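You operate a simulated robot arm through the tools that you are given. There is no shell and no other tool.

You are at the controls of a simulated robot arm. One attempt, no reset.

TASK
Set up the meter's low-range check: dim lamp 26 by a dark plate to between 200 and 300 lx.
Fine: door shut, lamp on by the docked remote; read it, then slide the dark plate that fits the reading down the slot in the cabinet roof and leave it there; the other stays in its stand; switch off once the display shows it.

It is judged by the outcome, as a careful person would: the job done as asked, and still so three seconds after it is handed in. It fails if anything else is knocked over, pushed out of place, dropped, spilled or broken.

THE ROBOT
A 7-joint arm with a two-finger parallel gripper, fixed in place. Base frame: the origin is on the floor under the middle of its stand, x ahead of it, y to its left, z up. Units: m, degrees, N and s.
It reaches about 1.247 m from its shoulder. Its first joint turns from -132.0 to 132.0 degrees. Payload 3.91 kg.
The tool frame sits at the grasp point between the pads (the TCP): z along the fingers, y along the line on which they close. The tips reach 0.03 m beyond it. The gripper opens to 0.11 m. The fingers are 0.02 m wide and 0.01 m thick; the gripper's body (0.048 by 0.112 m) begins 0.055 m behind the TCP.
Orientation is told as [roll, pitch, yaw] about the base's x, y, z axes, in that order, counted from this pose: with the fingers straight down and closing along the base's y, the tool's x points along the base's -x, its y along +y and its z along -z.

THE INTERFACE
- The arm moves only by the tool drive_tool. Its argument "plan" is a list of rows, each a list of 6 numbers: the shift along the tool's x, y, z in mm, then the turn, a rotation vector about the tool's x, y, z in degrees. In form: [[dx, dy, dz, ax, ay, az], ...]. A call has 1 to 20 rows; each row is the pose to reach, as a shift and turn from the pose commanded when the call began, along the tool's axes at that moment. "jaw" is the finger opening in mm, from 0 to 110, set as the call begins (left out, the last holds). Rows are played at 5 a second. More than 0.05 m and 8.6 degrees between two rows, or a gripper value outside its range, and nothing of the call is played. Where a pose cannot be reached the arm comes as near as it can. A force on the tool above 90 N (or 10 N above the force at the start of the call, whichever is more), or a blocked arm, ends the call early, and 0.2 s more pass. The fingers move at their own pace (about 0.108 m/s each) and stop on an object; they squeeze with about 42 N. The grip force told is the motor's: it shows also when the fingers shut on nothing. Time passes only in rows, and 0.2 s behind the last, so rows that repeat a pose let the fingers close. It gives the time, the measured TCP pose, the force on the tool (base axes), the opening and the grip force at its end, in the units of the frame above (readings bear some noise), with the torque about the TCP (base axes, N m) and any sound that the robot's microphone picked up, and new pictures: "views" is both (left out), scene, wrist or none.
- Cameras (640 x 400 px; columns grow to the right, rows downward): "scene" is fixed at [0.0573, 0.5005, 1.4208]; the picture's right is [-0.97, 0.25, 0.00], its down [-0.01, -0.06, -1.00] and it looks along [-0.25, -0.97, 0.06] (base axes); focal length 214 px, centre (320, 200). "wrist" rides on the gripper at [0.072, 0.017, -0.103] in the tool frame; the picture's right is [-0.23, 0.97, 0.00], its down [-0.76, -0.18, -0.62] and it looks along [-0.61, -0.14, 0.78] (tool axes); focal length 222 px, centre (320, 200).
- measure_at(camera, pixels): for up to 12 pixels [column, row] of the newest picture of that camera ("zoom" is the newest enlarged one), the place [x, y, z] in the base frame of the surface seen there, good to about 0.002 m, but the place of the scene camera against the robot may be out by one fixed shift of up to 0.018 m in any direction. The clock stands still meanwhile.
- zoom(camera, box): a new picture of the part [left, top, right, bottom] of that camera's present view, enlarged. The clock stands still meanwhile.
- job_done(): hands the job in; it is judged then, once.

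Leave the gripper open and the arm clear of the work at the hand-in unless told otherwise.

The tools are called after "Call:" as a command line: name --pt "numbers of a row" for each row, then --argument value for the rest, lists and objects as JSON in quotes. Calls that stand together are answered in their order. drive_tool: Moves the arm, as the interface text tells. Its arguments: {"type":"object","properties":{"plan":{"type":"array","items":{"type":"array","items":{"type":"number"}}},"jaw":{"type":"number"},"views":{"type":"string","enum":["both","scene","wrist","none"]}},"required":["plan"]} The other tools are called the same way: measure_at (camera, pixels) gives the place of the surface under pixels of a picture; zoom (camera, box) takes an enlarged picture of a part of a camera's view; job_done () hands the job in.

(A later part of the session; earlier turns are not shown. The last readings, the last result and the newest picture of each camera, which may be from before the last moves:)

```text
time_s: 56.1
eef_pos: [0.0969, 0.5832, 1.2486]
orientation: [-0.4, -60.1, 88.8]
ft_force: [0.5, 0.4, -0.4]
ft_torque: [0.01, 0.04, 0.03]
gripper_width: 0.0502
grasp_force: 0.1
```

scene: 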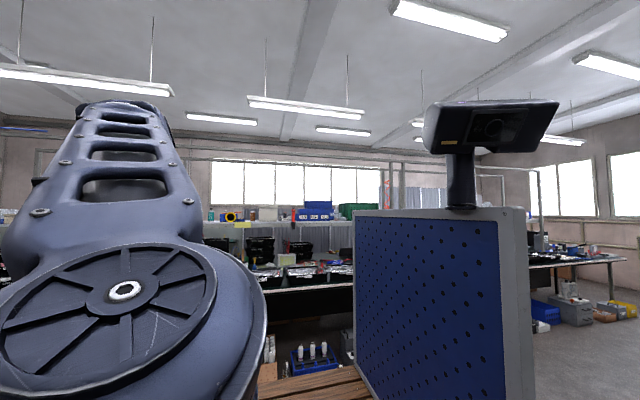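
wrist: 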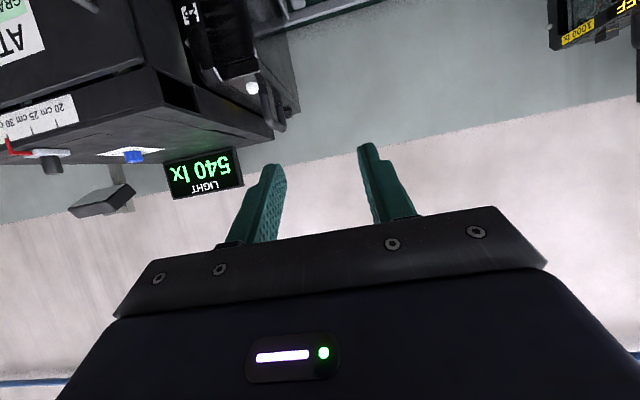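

Lamp 26 is confirmed by its label. Now descending straight down in the gap between the table and the bench to z≈0.95.

Call:
drive_tool --pt "32.5 0 18.7 0 0 0" --pt "65 0 37.4 0 0 0" --pt "97.5 0 56.1 0 0 0" --pt "130 0 74.8 0 0 0" --pt "162.5 0 93.5 0 0 0" --pt "195 0 112.2 0 0 0" --pt "227.5 0 130.9 0 0 0" --pt "260 0 149.6 0 0 0" --views "both"

```text
time_s: 58.0
eef_pos: [0.0947, 0.5822, 0.9501]
orientation: [-0.5, -60.1, 88.8]
ft_force: [0.8, 0.0, -0.7]
ft_torque: [-0.03, -0.01, -0.04]
gripper_width: 0.0502
grasp_force: 0.0
```

scene: 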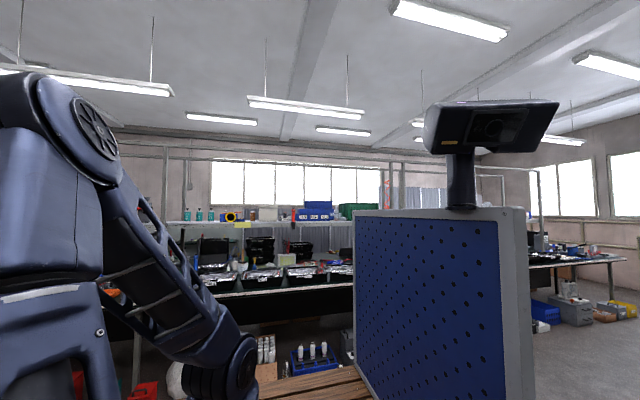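
wrist: 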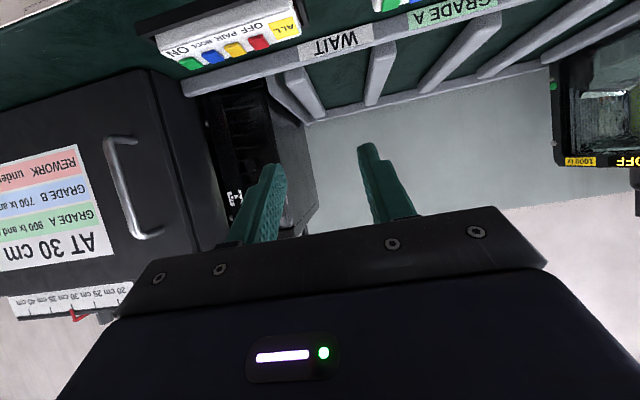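

Smooth so far. Continuing down to z≈0.70 to look under the bench.

Call:
drive_tool --pt "31 0 17.8 0 0 0" --pt "62 0 35.6 0 0 0" --pt "93 0 53.4 0 0 0" --pt "124 0 71.2 0 0 0" --pt "155 0 89 0 0 0" --pt "186 0 106.8 0 0 0" --pt "216.7 0 124.6 0 0 0" --views "both"

```text
time_s: 59.5
eef_pos: [0.0947, 0.5884, 0.699]
orientation: [-0.6, -60.1, 88.8]
ft_force: [-0.1, 0.2, 0.0]
ft_torque: [0.02, 0.01, 0.02]
gripper_width: 0.05
grasp_force: 0.0
```

scene: 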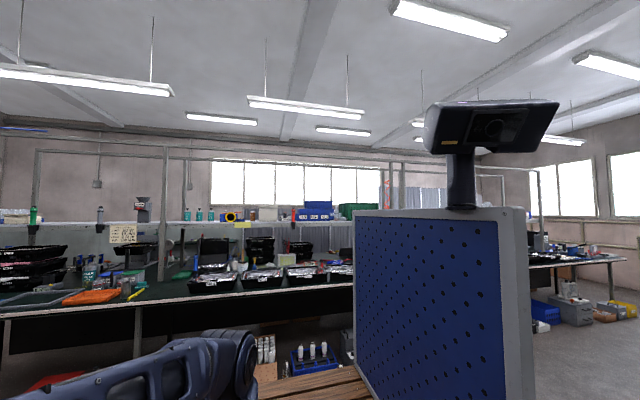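
wrist: 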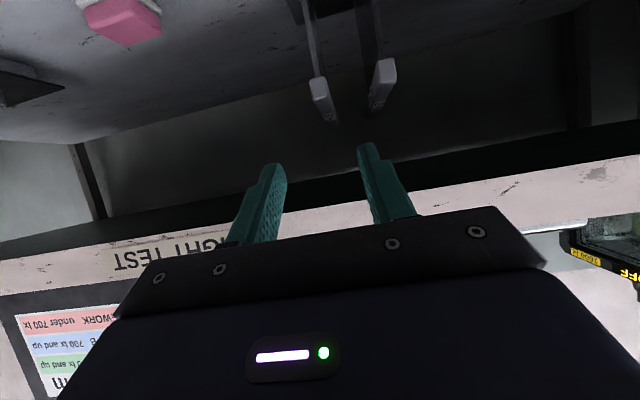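

I can see both grip bars ahead, at (322,100) and (382,85). Zooming and measuring.

Call:
zoom --camera "wrist" --box '[270, 0, 430, 150]'

Call:
measure_at --camera "wrist" --pixels '[[316, 90], [320, 83], [328, 108], [333, 119], [382, 70], [378, 100], [320, 95], [311, 50], [307, 20], [371, 40], [345, 180], [310, 90]]'

```text
2.67 times, centred on (350, 75) of wrist
```

zoom: 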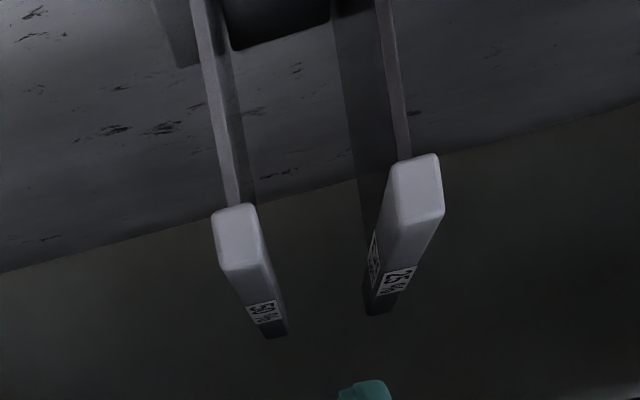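

```text
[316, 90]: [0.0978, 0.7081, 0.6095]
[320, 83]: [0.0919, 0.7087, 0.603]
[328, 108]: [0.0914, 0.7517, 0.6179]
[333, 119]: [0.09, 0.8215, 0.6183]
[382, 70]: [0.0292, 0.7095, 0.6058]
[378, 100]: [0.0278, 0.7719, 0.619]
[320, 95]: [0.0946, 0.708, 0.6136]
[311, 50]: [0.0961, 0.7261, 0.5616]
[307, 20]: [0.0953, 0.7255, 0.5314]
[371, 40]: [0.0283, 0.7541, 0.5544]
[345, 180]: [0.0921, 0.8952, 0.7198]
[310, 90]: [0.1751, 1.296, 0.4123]
```

The bar is about 16 mm wide and 20 mm high (z≈0.598–0.618). Its front face is at y≈0.708 and centred at x≈0.094; the plate's front edge is at y≈0.726. I'll measure points along the bar's top for its direction and far end.

Call:
measure_at --camera "zoom" --pixels '[[244, 270], [252, 285], [259, 300], [269, 320], [276, 333], [283, 338], [238, 240], [225, 160], [215, 100], [205, 40], [414, 180], [375, 300]]'

Call:
zoom --camera "wrist" --box '[295, 70, 355, 135]'

```text
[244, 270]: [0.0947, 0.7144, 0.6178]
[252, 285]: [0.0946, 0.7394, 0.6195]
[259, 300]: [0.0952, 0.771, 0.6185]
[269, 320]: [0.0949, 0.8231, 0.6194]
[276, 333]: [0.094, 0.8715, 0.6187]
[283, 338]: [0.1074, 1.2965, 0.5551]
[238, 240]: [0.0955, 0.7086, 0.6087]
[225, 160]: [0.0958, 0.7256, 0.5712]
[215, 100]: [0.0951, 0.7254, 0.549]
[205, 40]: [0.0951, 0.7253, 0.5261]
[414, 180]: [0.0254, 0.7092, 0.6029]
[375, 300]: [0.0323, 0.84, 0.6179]
```

```text
6.15 times, centred on (325, 102) of wrist
```

zoom: 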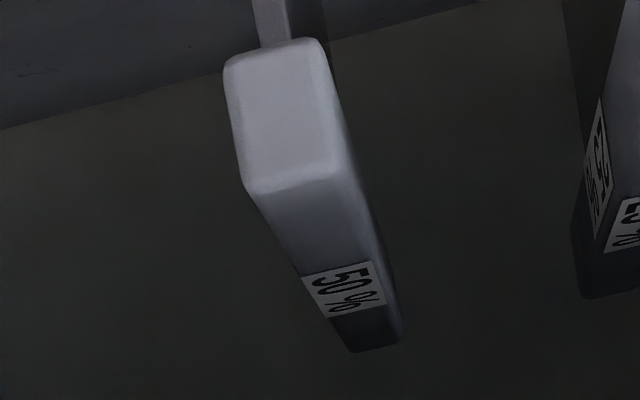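

The bar runs parallel to y: x≈0.0948, y≈0.708–0.885, top z≈0.6185. I'll set the tilt to 55° and slide in to (0.0948, 0.655, 0.662), just short of the bar.

Call:
drive_tool --pt "-0.4 0.4 25.4 -0.5 1.7 -0.2" --pt "-0.7 0.9 50.8 -1.1 3.4 -0.4" --pt "-1.1 1.3 76.2 -1.6 5.1 -0.6" --pt "-1.1 1.3 76.2 -1.6 5.1 -0.6" --views "wrist"

```text
time_s: 60.5
eef_pos: [0.0966, 0.6543, 0.6612]
orientation: [0.1, -55.1, 89.9]
ft_force: [1.1, -0.3, 0.3]
ft_torque: [-0.02, -0.02, 0.04]
gripper_width: 0.0502
grasp_force: 0.1
```

wrist: 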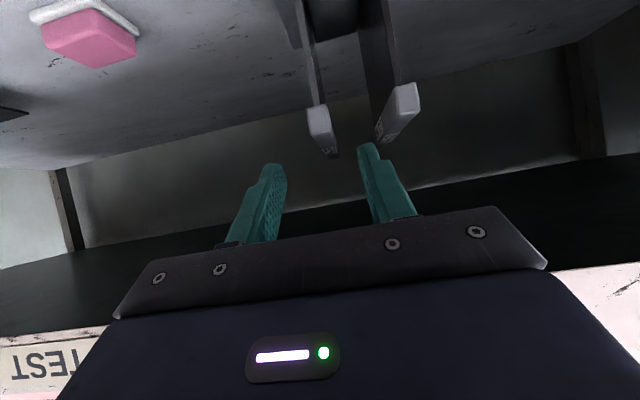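

The 50 % bar at (322,130) lies between the open fingers. Measuring the bar and fingertips to check the alignment.

Call:
measure_at --camera "wrist" --pixels '[[322, 125], [318, 120], [326, 120], [325, 140], [270, 170], [283, 185], [362, 152], [370, 185], [405, 100], [300, 210], [200, 240], [345, 205]]'

Call:
zoom --camera "wrist" --box '[240, 60, 420, 240]'

```text
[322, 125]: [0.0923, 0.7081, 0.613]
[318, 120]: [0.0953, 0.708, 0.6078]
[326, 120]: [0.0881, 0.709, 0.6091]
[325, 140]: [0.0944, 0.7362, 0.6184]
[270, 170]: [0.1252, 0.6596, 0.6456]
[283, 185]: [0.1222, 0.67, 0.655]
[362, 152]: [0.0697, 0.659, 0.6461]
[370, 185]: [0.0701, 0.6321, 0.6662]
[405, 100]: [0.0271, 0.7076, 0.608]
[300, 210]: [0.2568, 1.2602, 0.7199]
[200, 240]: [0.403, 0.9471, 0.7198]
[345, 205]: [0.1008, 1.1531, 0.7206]
```

```text
2.22 times, centred on (330, 150) of wrist
```

zoom: 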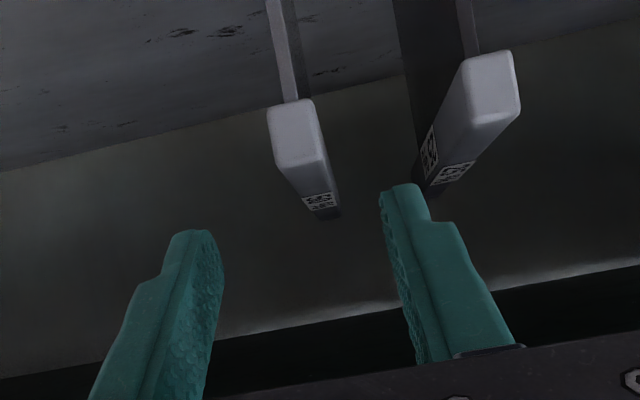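

The underside of the bench is at z≈0.72, lower than I thought, so I'll use a 60° tilt and reach in only to y≈0.732. Then the fingers straddle the bar and the hand stays about 14 mm below the underside.

Call:
drive_tool --pt "-3 2.2 17 0 -1.2 0" --pt "-6 2.2 34 0 -2.5 0" --pt "-9 2.2 51 0 -3.7 0" --pt "-12 2.2 68 0 -4.9 0" --pt "-14.8 2.2 84.4 0 -4.9 0" --pt "-14.8 2.2 84.4 0 -4.9 0" --views "wrist"

```text
time_s: 61.0
eef_pos: [0.0935, 0.6642, 0.6527]
orientation: [0.2, -56.1, 90.0]
ft_force: [-0.4, -32.5, 9.7]
ft_torque: [2.08, -0.06, -0.43]
gripper_width: 0.0501
grasp_force: 0.1
stopped in row 2: the force on the tool passed its limit at 153 N (the readings are from after the stop); the commanded pose is now the measured one
```

wrist: 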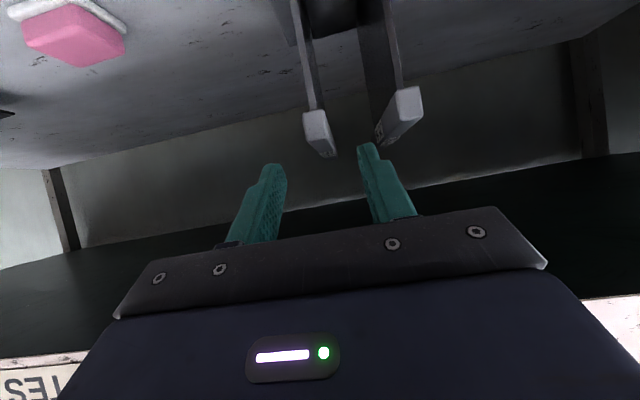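

The hand's upper side touched the bench's front edge (the force was in −y at about z=0.724). I'll back straight out, then use a flatter approach with the fingers nearly horizontal.

Call:
drive_tool --pt "10 0 -15 0 0 0" --pt "30.7 -1 -45.7 0 0 0" --views "both"

```text
time_s: 61.6
eef_pos: [0.0979, 0.6121, 0.6533]
orientation: [0.1, -56.2, 89.9]
ft_force: [0.9, -0.4, 0.8]
ft_torque: [0.0, -0.01, 0.02]
gripper_width: 0.0503
grasp_force: 0.0
```

scene: 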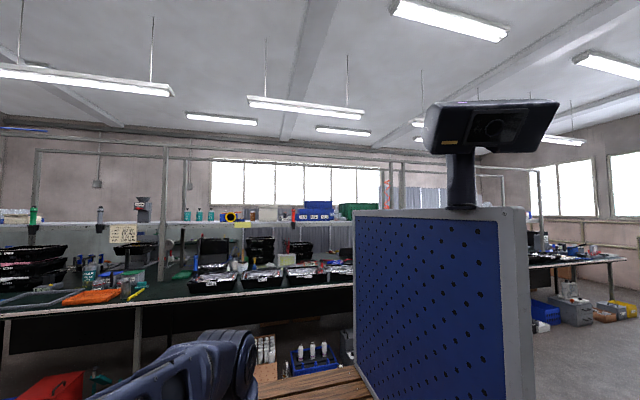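
wrist: 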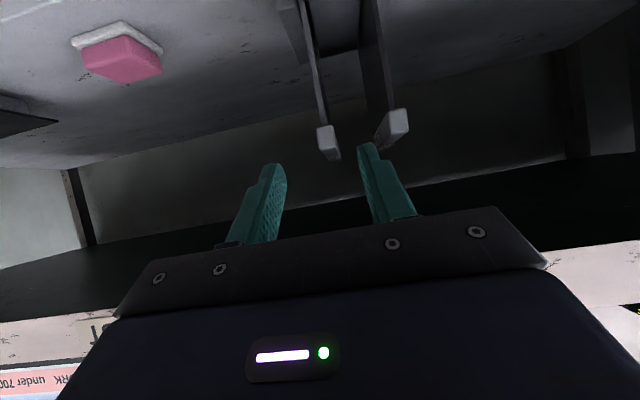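

Clear, no force. Flattening the tilt to 75° (fingers 15° below horizontal) and lowering to z≈0.6185 in front of the bar.

Call:
drive_tool --pt "6 0.8 6.5 0 -4.7 0" --pt "12 1.5 13 0 -9.4 0" --pt "18 2.3 19.5 0 -14.1 0" --pt "24.6 3 26.1 0 -18.8 0" --pt "24.6 3 26.1 0 -18.8 0" --views "both"

```text
time_s: 62.8
eef_pos: [0.0939, 0.6187, 0.6192]
orientation: [0.3, -74.9, 89.8]
ft_force: [0.5, -0.4, 0.3]
ft_torque: [0.01, 0.01, 0.0]
gripper_width: 0.0501
grasp_force: 0.1
```

scene: 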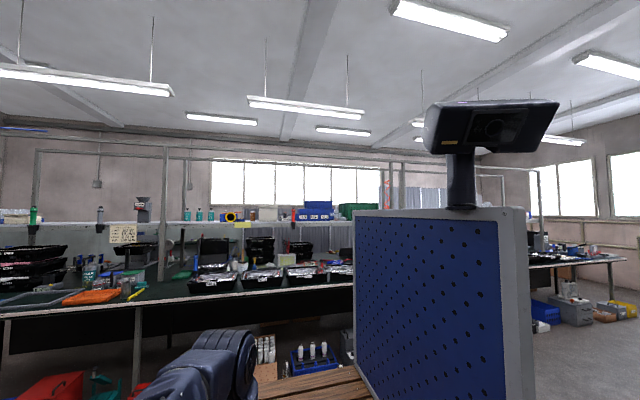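
wrist: 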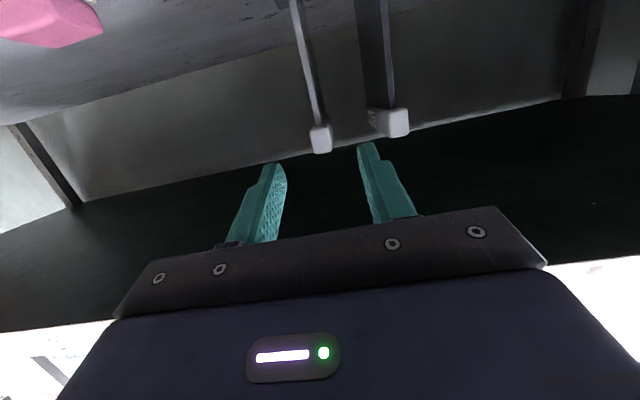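

Good. The bar's front face is at (320,140), between the fingers. Quick check of the alignment before sliding in.

Call:
measure_at --camera "wrist" --pixels '[[320, 140], [312, 140], [328, 140], [320, 130], [320, 150], [396, 122], [275, 170], [365, 150], [450, 200], [200, 250]]'

Call:
zoom --camera "wrist" --box '[240, 60, 420, 240]'

```text
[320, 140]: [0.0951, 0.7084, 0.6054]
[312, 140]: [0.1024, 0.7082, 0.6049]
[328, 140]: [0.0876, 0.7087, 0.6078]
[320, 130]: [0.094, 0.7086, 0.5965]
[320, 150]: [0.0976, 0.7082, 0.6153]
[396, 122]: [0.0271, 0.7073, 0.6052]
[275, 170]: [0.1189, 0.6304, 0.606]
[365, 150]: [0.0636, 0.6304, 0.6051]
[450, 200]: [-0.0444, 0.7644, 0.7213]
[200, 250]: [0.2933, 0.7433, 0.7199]
```

```text
2.22 times, centred on (330, 150) of wrist
```

zoom: 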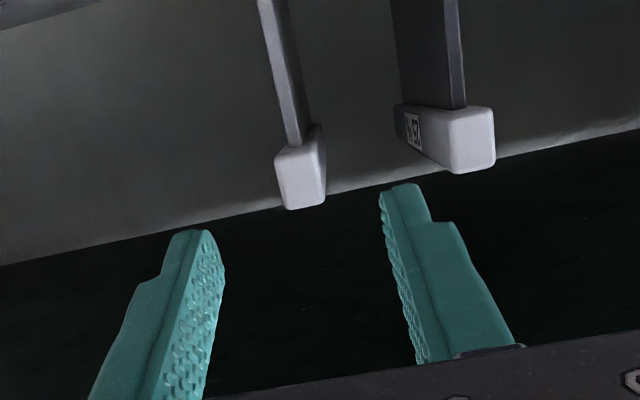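

The bar centre x≈0.095 matches the gripper within about 1 mm. Sliding straight in along +y by about 0.1 m, watching the force.

Call:
drive_tool --pt "-5.4 -0.6 20.5 0 0 0" --pt "-10.8 -0.6 41 0 0 0" --pt "-16.3 -0.6 61.5 0 0 0" --pt "-21.7 -0.6 82 0 0 0" --pt "-27.1 -0.6 102.5 0 0 0" --views "wrist"

```text
time_s: 64.0
eef_pos: [0.0935, 0.7256, 0.6181]
orientation: [0.3, -75.0, 89.9]
ft_force: [0.4, 0.3, -0.2]
ft_torque: [0.0, -0.01, 0.02]
gripper_width: 0.0503
grasp_force: 0.1
```

wrist: 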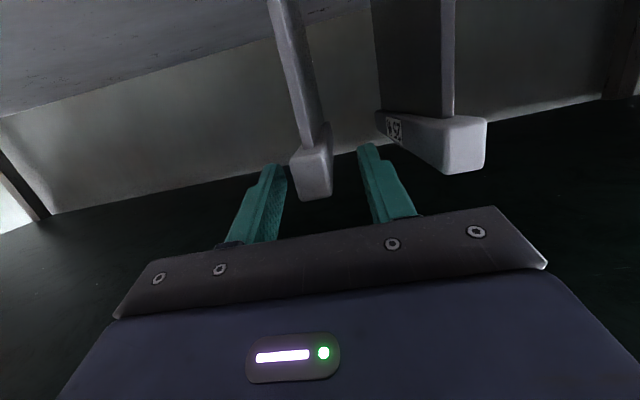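

In position with no force; the bar sits slightly toward +x. I'll shift 1.5 mm and then close.

Call:
drive_tool --pt "0 -1.5 0 0 0 0" --views "none"

Call:
drive_tool --pt "0 0 0 0 0 0" --pt "0 0 0 0 0 0" --pt "0 0 0 0 0 0" --pt "0 0 0 0 0 0" --jaw 0 --views "wrist"

```text
time_s: 64.4
eef_pos: [0.0951, 0.7243, 0.6193]
orientation: [0.3, -75.0, 89.9]
ft_force: [0.2, -0.9, 0.5]
ft_torque: [0.0, -0.01, 0.01]
gripper_width: 0.0501
grasp_force: 0.1
```

```text
time_s: 65.4
eef_pos: [0.0947, 0.7245, 0.6194]
orientation: [0.3, -75.0, 89.8]
ft_force: [-0.1, -0.1, 0.1]
ft_torque: [-0.08, -0.08, -0.01]
gripper_width: 0.0176
grasp_force: 42.3
```

wrist: 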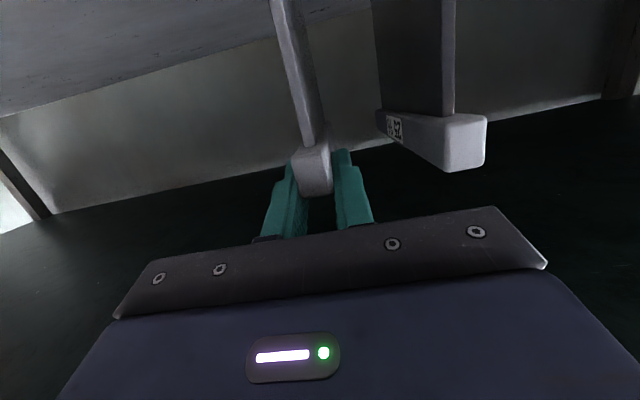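

The bar is gripped (17.6 mm opening, 42 N). Lifting 12 mm first to feel the weight.

Call:
drive_tool --pt "-5.8 0 -1.6 0 0 0" --pt "-11.6 0 -3.1 0 0 0" --pt "-11.6 0 -3.1 0 0 0" --views "wrist"

```text
time_s: 66.2
eef_pos: [0.0934, 0.7234, 0.6319]
orientation: [0.3, -75.0, 89.9]
ft_force: [0.4, -0.4, -2.2]
ft_torque: [-0.06, 0.04, -0.03]
gripper_width: 0.0176
grasp_force: 42.3
```

wrist: 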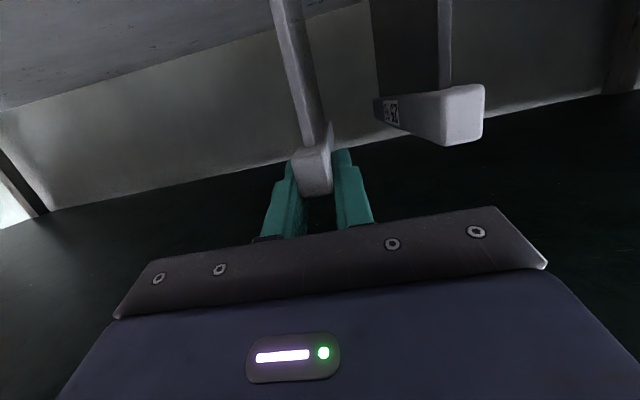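

The plate hangs at about 2 N. Now a combined pull-back and gentle lift (60 mm back, 37 mm up), keeping the hand below the bench underside.

Call:
drive_tool --pt "1 0 -15.3 0 0 0" --pt "2 0 -30.5 0 0 0" --pt "0 0 -46.6 0 0 0" --pt "-5.7 0 -63.7 0 0 0" --pt "-20.2 0 -67.5 0 0 0" --views "wrist"

```text
time_s: 67.4
eef_pos: [0.0943, 0.666, 0.6677]
orientation: [0.5, -75.1, 89.6]
ft_force: [-0.6, 0.3, 0.1]
ft_torque: [-0.12, 0.01, 0.02]
gripper_width: 0.0177
grasp_force: 42.3
```

wrist: 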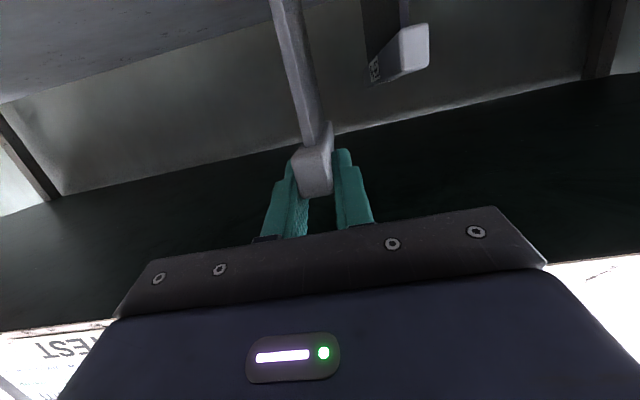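

The plate is lifted clear of the stand, with the other plate untouched at (400,55). A bit more up and back to y≈0.615.

Call:
drive_tool --pt "-7 0 -18 0 0 0" --pt "-6 0 -36 0 0 0" --pt "-1.3 0 -53.2 0 0 0" --views "both"

```text
time_s: 68.2
eef_pos: [0.0965, 0.6148, 0.6841]
orientation: [0.3, -74.9, 89.8]
ft_force: [0.4, 0.2, -1.2]
ft_torque: [-0.06, -0.01, 0.0]
gripper_width: 0.0173
grasp_force: 42.5
```

scene: 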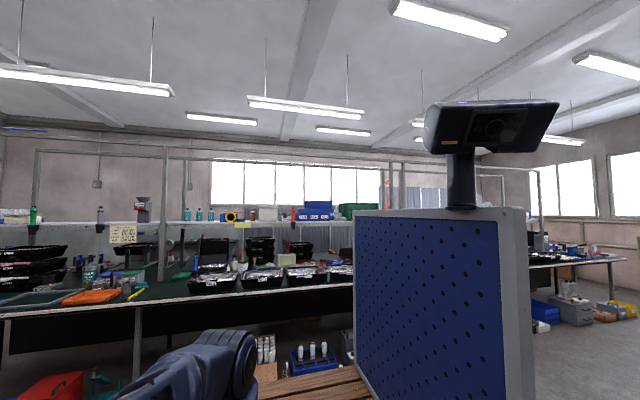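
wrist: 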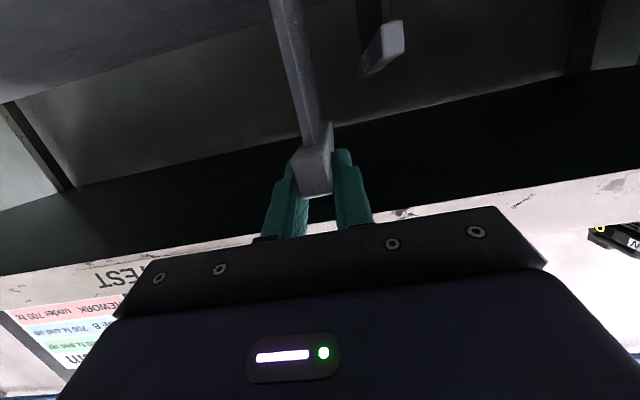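

Now rotating the plate toward +x under the bench (yaw 90°→58°) so it can come out through the gap.

Call:
drive_tool --pt "0 0 0 7.7 0 2.1" --pt "0 0 0 15.5 0 4.1" --pt "0 0 0 23.2 0 6.2" --pt "0 0 0 30.9 0 8.3" --views "both"

```text
time_s: 69.2
eef_pos: [0.0957, 0.6145, 0.681]
orientation: [0.2, -74.9, 57.9]
ft_force: [0.4, -0.3, -0.5]
ft_torque: [-0.09, 0.05, -0.03]
gripper_width: 0.0175
grasp_force: 42.1
```

scene: 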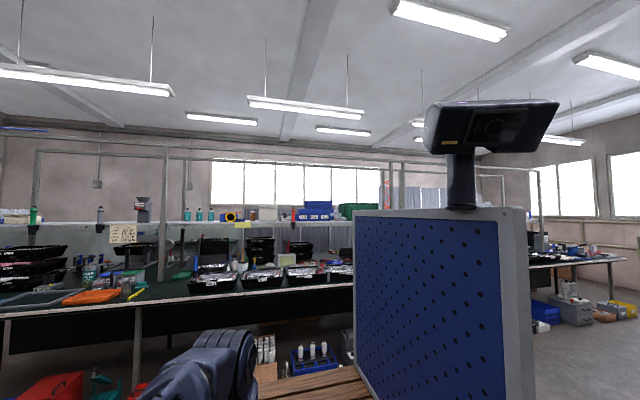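
wrist: 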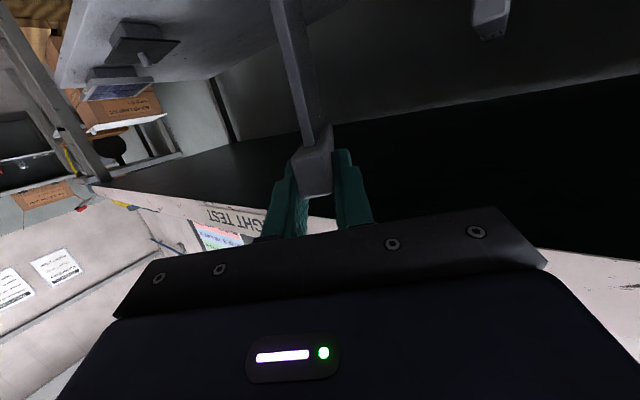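

Smooth. Continuing to yaw 20° while drawing back to y≈0.565.

Call:
drive_tool --pt "2.2 -5.3 -8.2 7.3 0 2" --pt "4.4 -10.6 -16.4 14.7 0 4" --pt "6.6 -16 -24.5 22 0 5.9" --pt "8.8 -21.3 -32.7 29.4 0 7.9" --pt "11 -26.6 -40.9 36.7 0 9.9" --views "both"

```text
time_s: 70.4
eef_pos: [0.0934, 0.5656, 0.6825]
orientation: [0.3, -74.9, 19.7]
ft_force: [0.1, 0.2, -0.9]
ft_torque: [-0.04, 0.08, 0.01]
gripper_width: 0.0175
grasp_force: 41.8
```

scene: 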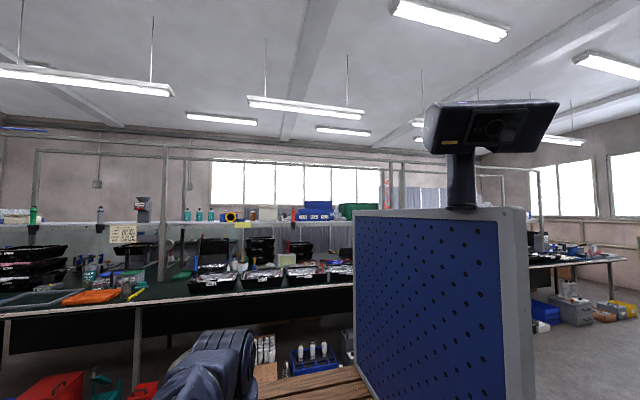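
wrist: 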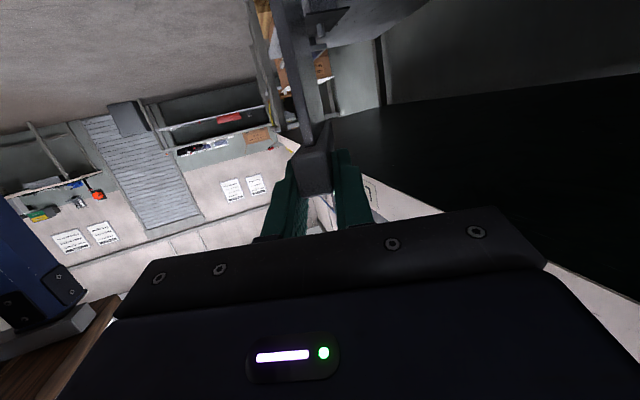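

Out in the gap now, with the plate along +x about 1–2 cm in front of the bench edge. I'll draw 30 mm further away and then rise 0.3 m.

Call:
drive_tool --pt "2.6 -28.2 -9.8 0 0 0" --pt "-33.6 -28.2 -19.6 0 0 0" --pt "-69.8 -28.2 -29.4 0 0 0" --pt "-106 -28.2 -39.1 0 0 0" --pt "-142.2 -28.2 -48.9 0 0 0" --pt "-178.4 -28.2 -58.7 0 0 0" --pt "-214.6 -28.2 -68.5 0 0 0" --pt "-250.8 -28.2 -78.2 0 0 0" --pt "-287 -28.2 -88 0 0 0" --views "both"

```text
time_s: 72.4
eef_pos: [0.0938, 0.5312, 0.9813]
orientation: [0.1, -74.8, 20.1]
ft_force: [0.5, 0.5, -1.7]
ft_torque: [-0.03, 0.09, -0.02]
gripper_width: 0.0173
grasp_force: 42.2
```

scene: 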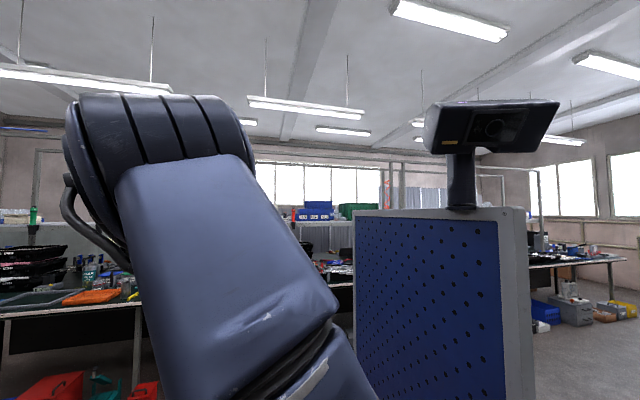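
wrist: 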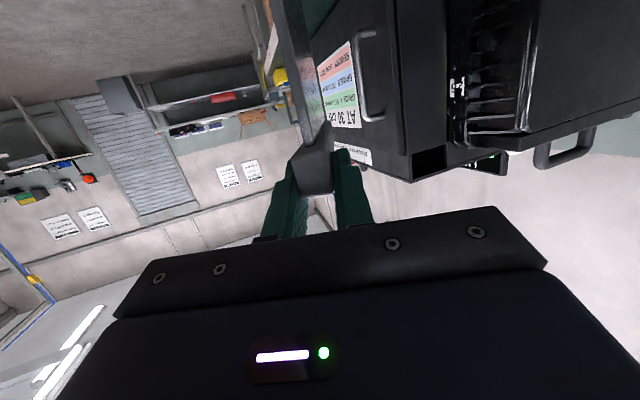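

Rising further to z≈1.42 so the plate's bottom will clear the cabinet roof.

Call:
drive_tool --pt "-38.6 0 -10.5 0 0 0" --pt "-77.2 0 -21 0 0 0" --pt "-115.8 0 -31.5 0 0 0" --pt "-154.4 0 -42 0 0 0" --pt "-193 0 -52.5 0 0 0" --pt "-231.6 0 -63 0 0 0" --pt "-270.2 0 -73.4 0 0 0" --pt "-308.8 0 -83.9 0 0 0" --pt "-347.4 0 -94.4 0 0 0" --pt "-386 0 -104.9 0 0 0" --pt "-424.6 0 -115.4 0 0 0" --views "both"

```text
time_s: 74.8
eef_pos: [0.0977, 0.5314, 1.4217]
orientation: [0.1, -74.8, 20.1]
ft_force: [0.3, 0.3, -1.4]
ft_torque: [-0.03, 0.08, -0.01]
gripper_width: 0.0174
grasp_force: 42.3
```

scene: 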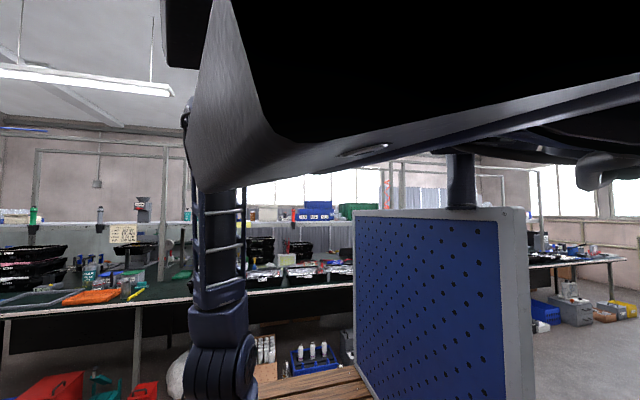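
wrist: 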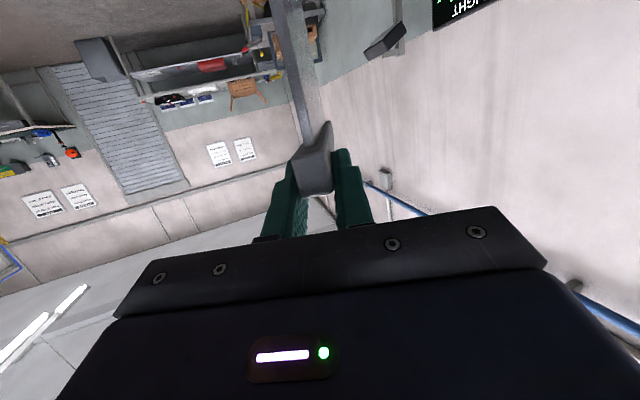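

The plate is up at z≈1.42 and hangs straight. Now carrying it over toward the cabinet: to (0.36, 0.80, 1.42) with yaw turning to 70°.

Call:
drive_tool --pt "-8.9 16.3 32.7 -4.8 0 -1.3" --pt "-17.7 32.5 65.3 -9.7 0 -2.6" --pt "-26.6 48.8 98 -14.5 0 -3.9" --pt "-35.5 65 130.7 -19.3 0 -5.2" --pt "-44.4 81.3 163.4 -24.2 0 -6.6" --pt "-53.2 97.6 196 -29 0 -7.9" --pt "-62.1 113.8 228.7 -33.8 0 -9.2" --pt "-71 130 261.4 -38.6 0 -10.5" --pt "-79.8 146.3 294 -43.5 0 -11.8" --pt "-88.7 162.6 326.7 -48.3 0 -13.1" --views "both"

```text
time_s: 77.0
eef_pos: [0.3539, 0.7989, 1.425]
orientation: [0.2, -75.0, 70.2]
ft_force: [-1.3, -0.8, -0.3]
ft_torque: [-0.11, 0.04, -0.04]
gripper_width: 0.0175
grasp_force: 42.2
```

scene: 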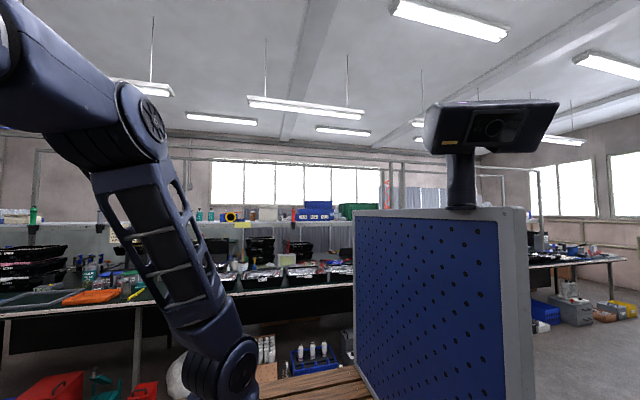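
wrist: 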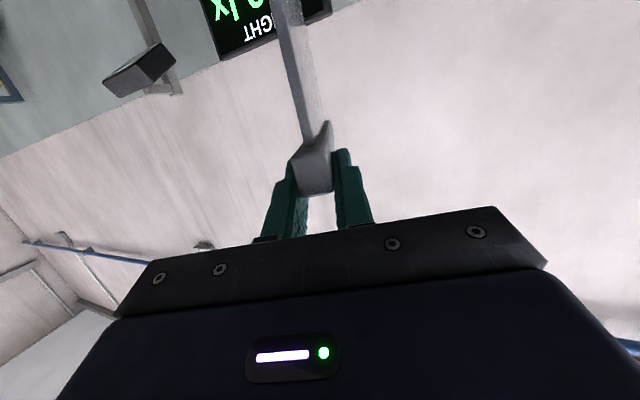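

Good. Now turning to yaw 90° and moving above the slot: (0.3605, 0.9205, 1.405).

Call:
drive_tool --pt "-2.7 8.8 29.5 -4.7 0 -1.3" --pt "-5.5 17.5 59 -9.5 0 -2.6" --pt "-8.2 26.3 88.4 -14.2 0 -3.8" --pt "-10.9 35 117.9 -18.9 0 -5.1" --pt "-10.9 35 117.9 -18.9 0 -5.1" --views "wrist"

```text
time_s: 78.2
eef_pos: [0.3612, 0.9258, 1.4009]
orientation: [0.1, -74.8, 89.7]
ft_force: [-0.7, -0.4, -0.5]
ft_torque: [-0.09, -0.02, 0.0]
gripper_width: 0.0173
grasp_force: 42.1
```

wrist: 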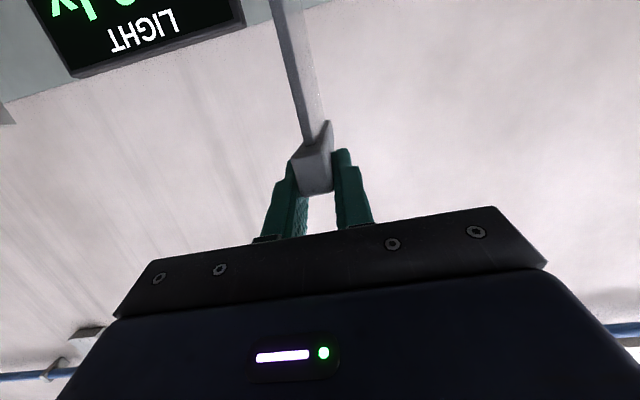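

The plate is above the slot line, though its bottom edge is out of this view. I'll measure the plate's front edge and bar to check that it hangs true.

Call:
zoom --camera "wrist" --box '[250, 0, 390, 200]'

Call:
measure_at --camera "wrist" --pixels '[[283, 3], [287, 20], [292, 45], [298, 75], [303, 100], [309, 130], [313, 170], [305, 170], [325, 170], [315, 185]]'

```text
2.00 times, centred on (320, 100) of wrist
```

zoom: 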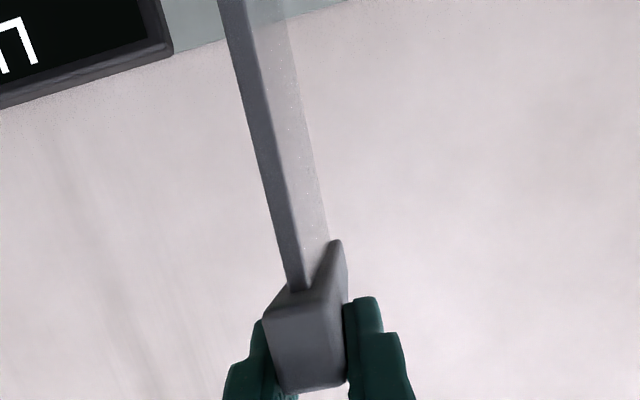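

```text
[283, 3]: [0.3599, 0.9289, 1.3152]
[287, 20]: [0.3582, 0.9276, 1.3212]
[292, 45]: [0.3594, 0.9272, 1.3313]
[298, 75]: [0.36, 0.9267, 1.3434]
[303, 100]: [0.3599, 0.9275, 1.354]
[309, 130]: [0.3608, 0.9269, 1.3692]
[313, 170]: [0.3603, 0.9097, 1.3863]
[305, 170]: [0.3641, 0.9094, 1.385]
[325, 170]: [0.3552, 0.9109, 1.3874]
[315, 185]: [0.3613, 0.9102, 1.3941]
```

The plate hangs vertical within my measuring error. I'll check its thickness across the front edge, to compare with the 10 mm slot.

Call:
measure_at --camera "zoom" --pixels '[[224, 10], [232, 10], [240, 10], [248, 10], [254, 100], [262, 100], [270, 100], [276, 100], [270, 180], [280, 180], [288, 180], [290, 150]]'

Call:
zoom --camera "wrist" --box '[265, 0, 325, 60]'

```text
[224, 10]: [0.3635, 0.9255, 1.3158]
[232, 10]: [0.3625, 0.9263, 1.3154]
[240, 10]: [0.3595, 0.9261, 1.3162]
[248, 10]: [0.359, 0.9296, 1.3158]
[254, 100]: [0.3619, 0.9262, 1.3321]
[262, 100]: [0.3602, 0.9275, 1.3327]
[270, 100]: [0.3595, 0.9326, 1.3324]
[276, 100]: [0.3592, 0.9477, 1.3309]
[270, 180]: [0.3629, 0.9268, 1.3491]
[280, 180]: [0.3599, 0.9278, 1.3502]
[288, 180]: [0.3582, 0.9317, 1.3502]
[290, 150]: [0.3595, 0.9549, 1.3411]
```

```text
6.67 times, centred on (295, 30) of wrist
```

zoom: 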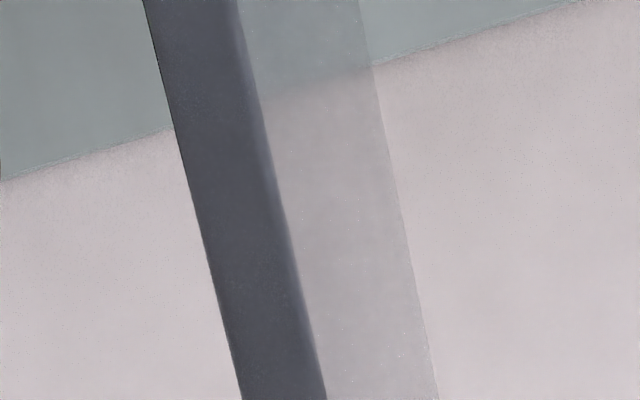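

The plate spans x≈0.359–0.364 (5 mm thick) and its front edge is at y≈0.926; the slot spans x 0.3555–0.3655. I'll correct by (−1, −5) mm and lower until the plate's bottom is just above the roof.

Call:
drive_tool --pt "0.3 1 -4.3 -0.3 0 -0.1" --pt "24.8 1 2 -0.3 0 -0.1" --pt "49.3 1 8.4 -0.3 0 -0.1" --pt "73.7 1 14.8 -0.3 0 -0.1" --pt "73.7 1 14.8 -0.3 0 -0.1" --views "wrist"

```text
time_s: 79.4
eef_pos: [0.3628, 0.9184, 1.3271]
orientation: [-0.1, -75.0, 90.0]
ft_force: [0.8, 0.2, -1.9]
ft_torque: [-0.09, 0.01, 0.02]
gripper_width: 0.0175
grasp_force: 42.4
```

wrist: 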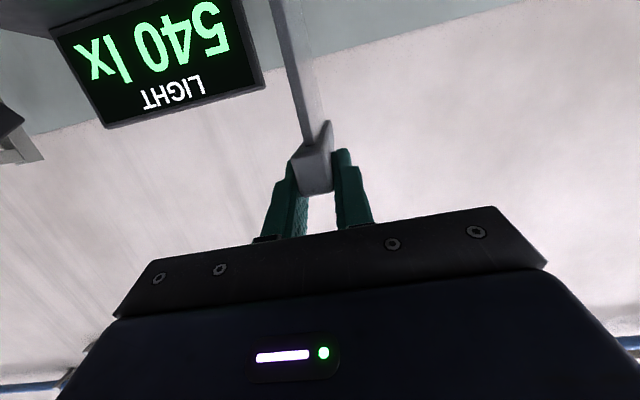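

Let me re-measure the plate's edge at this height for the final x correction.

Call:
zoom --camera "wrist" --box '[250, 0, 350, 130]'

Call:
measure_at --camera "wrist" --pixels '[[273, 5], [277, 5], [281, 5], [285, 5], [285, 50], [289, 50], [293, 50], [298, 50], [296, 100], [301, 100], [305, 100], [300, 30]]'

```text
3.08 times, centred on (300, 65) of wrist
```

zoom: 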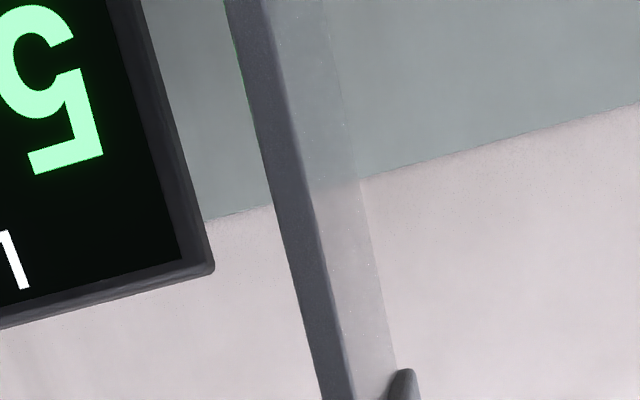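

```text
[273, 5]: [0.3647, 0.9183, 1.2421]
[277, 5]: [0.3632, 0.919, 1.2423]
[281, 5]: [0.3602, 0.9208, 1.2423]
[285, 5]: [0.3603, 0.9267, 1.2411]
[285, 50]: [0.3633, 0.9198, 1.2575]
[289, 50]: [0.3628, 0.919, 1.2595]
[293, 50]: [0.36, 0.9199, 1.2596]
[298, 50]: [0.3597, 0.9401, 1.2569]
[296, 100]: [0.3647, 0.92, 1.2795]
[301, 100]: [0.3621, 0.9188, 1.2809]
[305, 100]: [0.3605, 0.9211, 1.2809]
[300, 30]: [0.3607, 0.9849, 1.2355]
```

The plate's centre is at x≈0.3625 and the slot's at 0.3605, so I'll shift 2 mm toward −x and lower in 10 mm steps to enter the slot, watching the force.

Call:
drive_tool --pt "0 2 0 0 0 0" --pt "9.7 2 2.6 0 0 0" --pt "19.3 2 5.2 0 0 0" --pt "29 2 7.8 0 0 0" --pt "36.7 2 9.8 0 0 0" --views "wrist"

```text
time_s: 80.6
eef_pos: [0.3591, 0.9165, 1.2928]
orientation: [-0.2, -75.0, 90.3]
ft_force: [-0.6, 2.2, 39.9]
ft_torque: [0.49, -0.06, -0.01]
gripper_width: 0.0174
grasp_force: 42.1
```

wrist: 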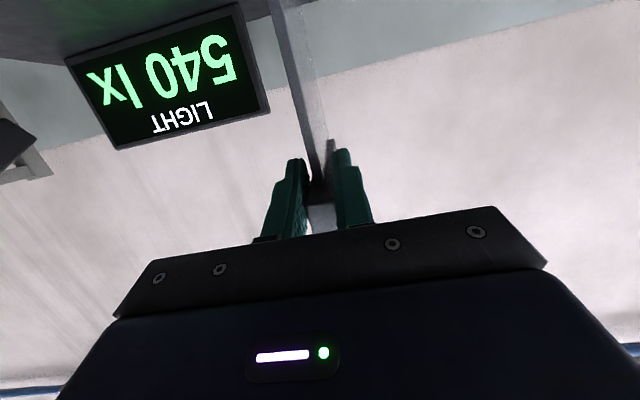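

It met resistance (40 N up) and the bar slipped up a little between the fingers, so the plate's bottom is sitting on the roof rather than in the slot. I'll measure the situation before moving.

Call:
zoom --camera "wrist" --box '[240, 0, 380, 240]'

Call:
measure_at --camera "wrist" --pixels '[[277, 5], [281, 5], [285, 5], [289, 5], [300, 100], [305, 100], [309, 100], [320, 195], [320, 215], [330, 180], [312, 190], [325, 150]]'

```text
1.67 times, centred on (310, 120) of wrist
```

zoom: 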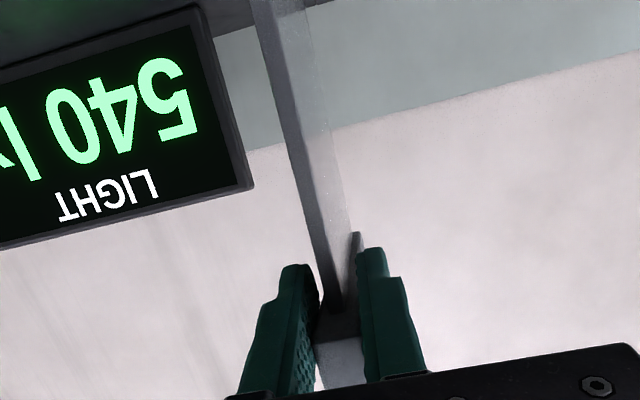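

```text
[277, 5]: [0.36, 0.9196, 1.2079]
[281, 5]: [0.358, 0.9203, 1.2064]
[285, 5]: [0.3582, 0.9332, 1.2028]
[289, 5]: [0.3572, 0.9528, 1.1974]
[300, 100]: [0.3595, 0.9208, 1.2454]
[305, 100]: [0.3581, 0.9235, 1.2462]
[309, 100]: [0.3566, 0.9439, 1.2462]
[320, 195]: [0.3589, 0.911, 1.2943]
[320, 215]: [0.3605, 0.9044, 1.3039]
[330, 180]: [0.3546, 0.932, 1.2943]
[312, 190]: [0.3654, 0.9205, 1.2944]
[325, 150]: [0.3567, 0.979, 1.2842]
```

The plate slipped up about 22 mm in the grip and stands on the roof, so the opening was missed. The plate may be wider than I assumed. I'll find its rear edge by measuring across the side face.

Call:
measure_at --camera "wrist" --pixels '[[298, 60], [302, 60], [305, 60], [308, 60], [309, 60], [310, 60], [311, 60], [312, 60], [313, 60], [314, 60], [316, 60], [318, 60]]'

Call:
measure_at --camera "wrist" --pixels '[[327, 140], [328, 145], [329, 142], [330, 140], [331, 142], [332, 145], [331, 138], [325, 130], [323, 120], [321, 110], [330, 150], [320, 100]]'

Call:
zoom --camera "wrist" --box '[290, 30, 350, 200]'

```text
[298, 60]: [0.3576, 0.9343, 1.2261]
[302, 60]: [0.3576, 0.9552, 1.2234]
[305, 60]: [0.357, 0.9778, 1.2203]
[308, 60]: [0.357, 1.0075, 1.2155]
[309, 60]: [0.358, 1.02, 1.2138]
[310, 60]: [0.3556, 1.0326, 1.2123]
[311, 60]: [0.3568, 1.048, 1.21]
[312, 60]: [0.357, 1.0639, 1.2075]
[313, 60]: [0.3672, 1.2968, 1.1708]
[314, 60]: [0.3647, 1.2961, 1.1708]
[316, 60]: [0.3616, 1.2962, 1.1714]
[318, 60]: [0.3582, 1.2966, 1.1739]
```

```text
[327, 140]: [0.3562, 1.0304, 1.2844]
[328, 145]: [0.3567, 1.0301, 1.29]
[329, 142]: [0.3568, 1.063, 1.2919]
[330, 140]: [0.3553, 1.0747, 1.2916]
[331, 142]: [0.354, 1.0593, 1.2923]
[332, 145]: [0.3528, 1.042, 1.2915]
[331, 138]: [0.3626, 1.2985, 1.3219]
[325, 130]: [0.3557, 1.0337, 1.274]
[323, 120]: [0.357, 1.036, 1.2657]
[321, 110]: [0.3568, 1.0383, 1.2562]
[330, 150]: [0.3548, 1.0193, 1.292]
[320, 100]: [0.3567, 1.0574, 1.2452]
```

```text
2.35 times, centred on (320, 115) of wrist
```

zoom: 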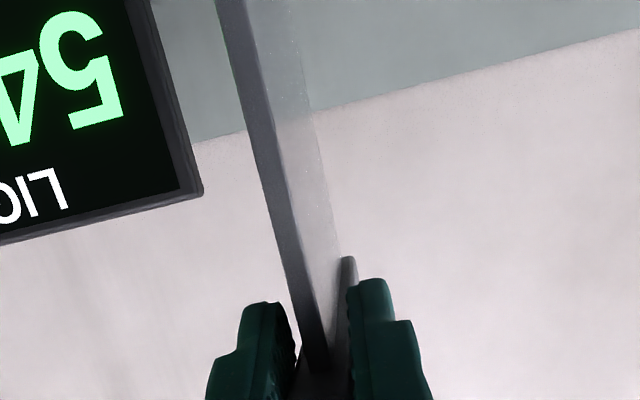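

The front corner appears to be catching the near end of the opening, and the grip has shifted anyway. A cleaner way: set the plate standing on the flat roof beside the slot, loosen slightly with the fingers still straddling the bar, and re-grip at a steeper angle that suits the final lowering. First I'll lift it 30 mm.

Call:
drive_tool --pt "-9.7 0 -2.6 0 0 0" --pt "-19.3 0 -5.2 0 0 0" --pt "-29 0 -7.8 0 0 0" --views "wrist"

```text
time_s: 81.4
eef_pos: [0.3609, 0.9196, 1.3206]
orientation: [0.1, -74.9, 89.9]
ft_force: [0.2, 0.1, -0.3]
ft_torque: [-0.1, 0.01, -0.05]
gripper_width: 0.0173
grasp_force: 42.3
```

wrist: 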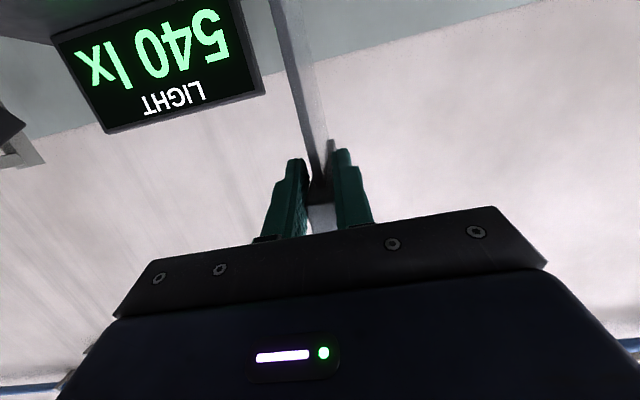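

Still held. Shifting 65 mm toward +x over the solid roof.

Call:
drive_tool --pt "0 -22 0 0 0 0" --pt "0 -44 0 0 0 0" --pt "0 -65 0 0 0 0" --pt "0 -65 0 0 0 0" --views "wrist"

```text
time_s: 82.4
eef_pos: [0.4254, 0.9189, 1.3186]
orientation: [-0.2, -75.0, 90.2]
ft_force: [0.0, 0.5, -1.4]
ft_torque: [-0.1, -0.02, 0.0]
gripper_width: 0.0175
grasp_force: 41.8
```

wrist: 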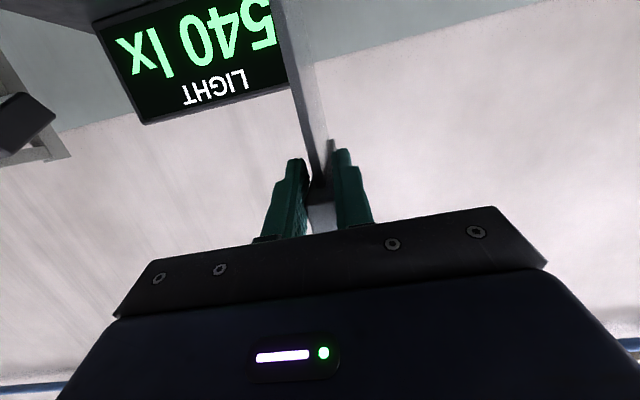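

Now lowering slowly until the plate's bottom just touches the roof.

Call:
drive_tool --pt "9.7 0 2.6 0 0 0" --pt "19.3 0 5.2 0 0 0" --pt "22.2 0 6 0 0 0" --views "none"

```text
time_s: 83.2
eef_pos: [0.426, 0.9195, 1.2972]
orientation: [0.0, -74.8, 90.0]
ft_force: [0.3, 0.3, -2.2]
ft_torque: [-0.08, 0.0, 0.02]
gripper_width: 0.0173
grasp_force: 42.5
```

Call:
drive_tool --pt "1.9 0 0.5 0 0 0" --pt "2.9 0 0.8 0 0 0" --views "none"

```text
time_s: 83.8
eef_pos: [0.4275, 0.9185, 1.296]
orientation: [-0.3, -75.1, 90.2]
ft_force: [-0.3, -0.3, 9.0]
ft_torque: [1.44, -0.05, 0.01]
gripper_width: 0.0176
grasp_force: 41.9
```

Contact at the rear bottom corner first (9 N, torque 1.4 Nm), so the plate is pitched about 2°. I'll level it by turning the gripper −2° while easing down 4 mm.

Call:
drive_tool --pt "0 0 0 0 -1 0" --pt "2 0 0.5 0 -2 0" --pt "3.9 0 1 0 -2 0" --views "wrist"

```text
time_s: 84.6
eef_pos: [0.4254, 0.918, 1.2921]
orientation: [-0.3, -77.2, 90.4]
ft_force: [0.4, -2.9, 22.9]
ft_torque: [-0.3, -0.14, -0.04]
gripper_width: 0.0176
grasp_force: 42.0
```

wrist: 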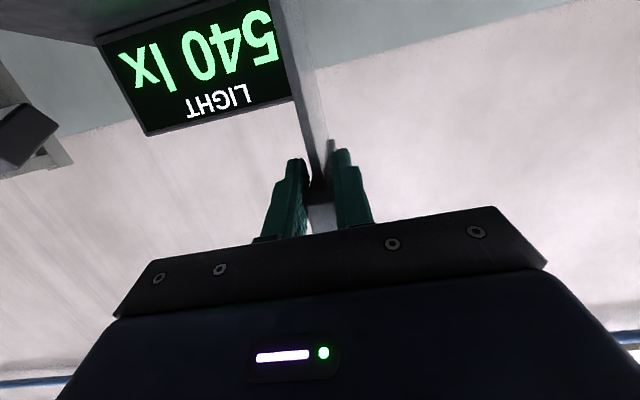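

Now it presses on the front corner, so the plate is within about 1° of level. I'll ease the force: back 0.7° and up 1.5 mm.

Call:
drive_tool --pt "-1.5 0 -0.3 0 0.7 0" --pt "-1.5 0 -0.3 0 0.7 0" --views "none"

```text
time_s: 85.2
eef_pos: [0.4243, 0.9176, 1.2948]
orientation: [-0.2, -76.3, 90.3]
ft_force: [-0.7, 6.2, 18.4]
ft_torque: [1.05, 0.08, -0.02]
gripper_width: 0.0173
grasp_force: 41.6
```

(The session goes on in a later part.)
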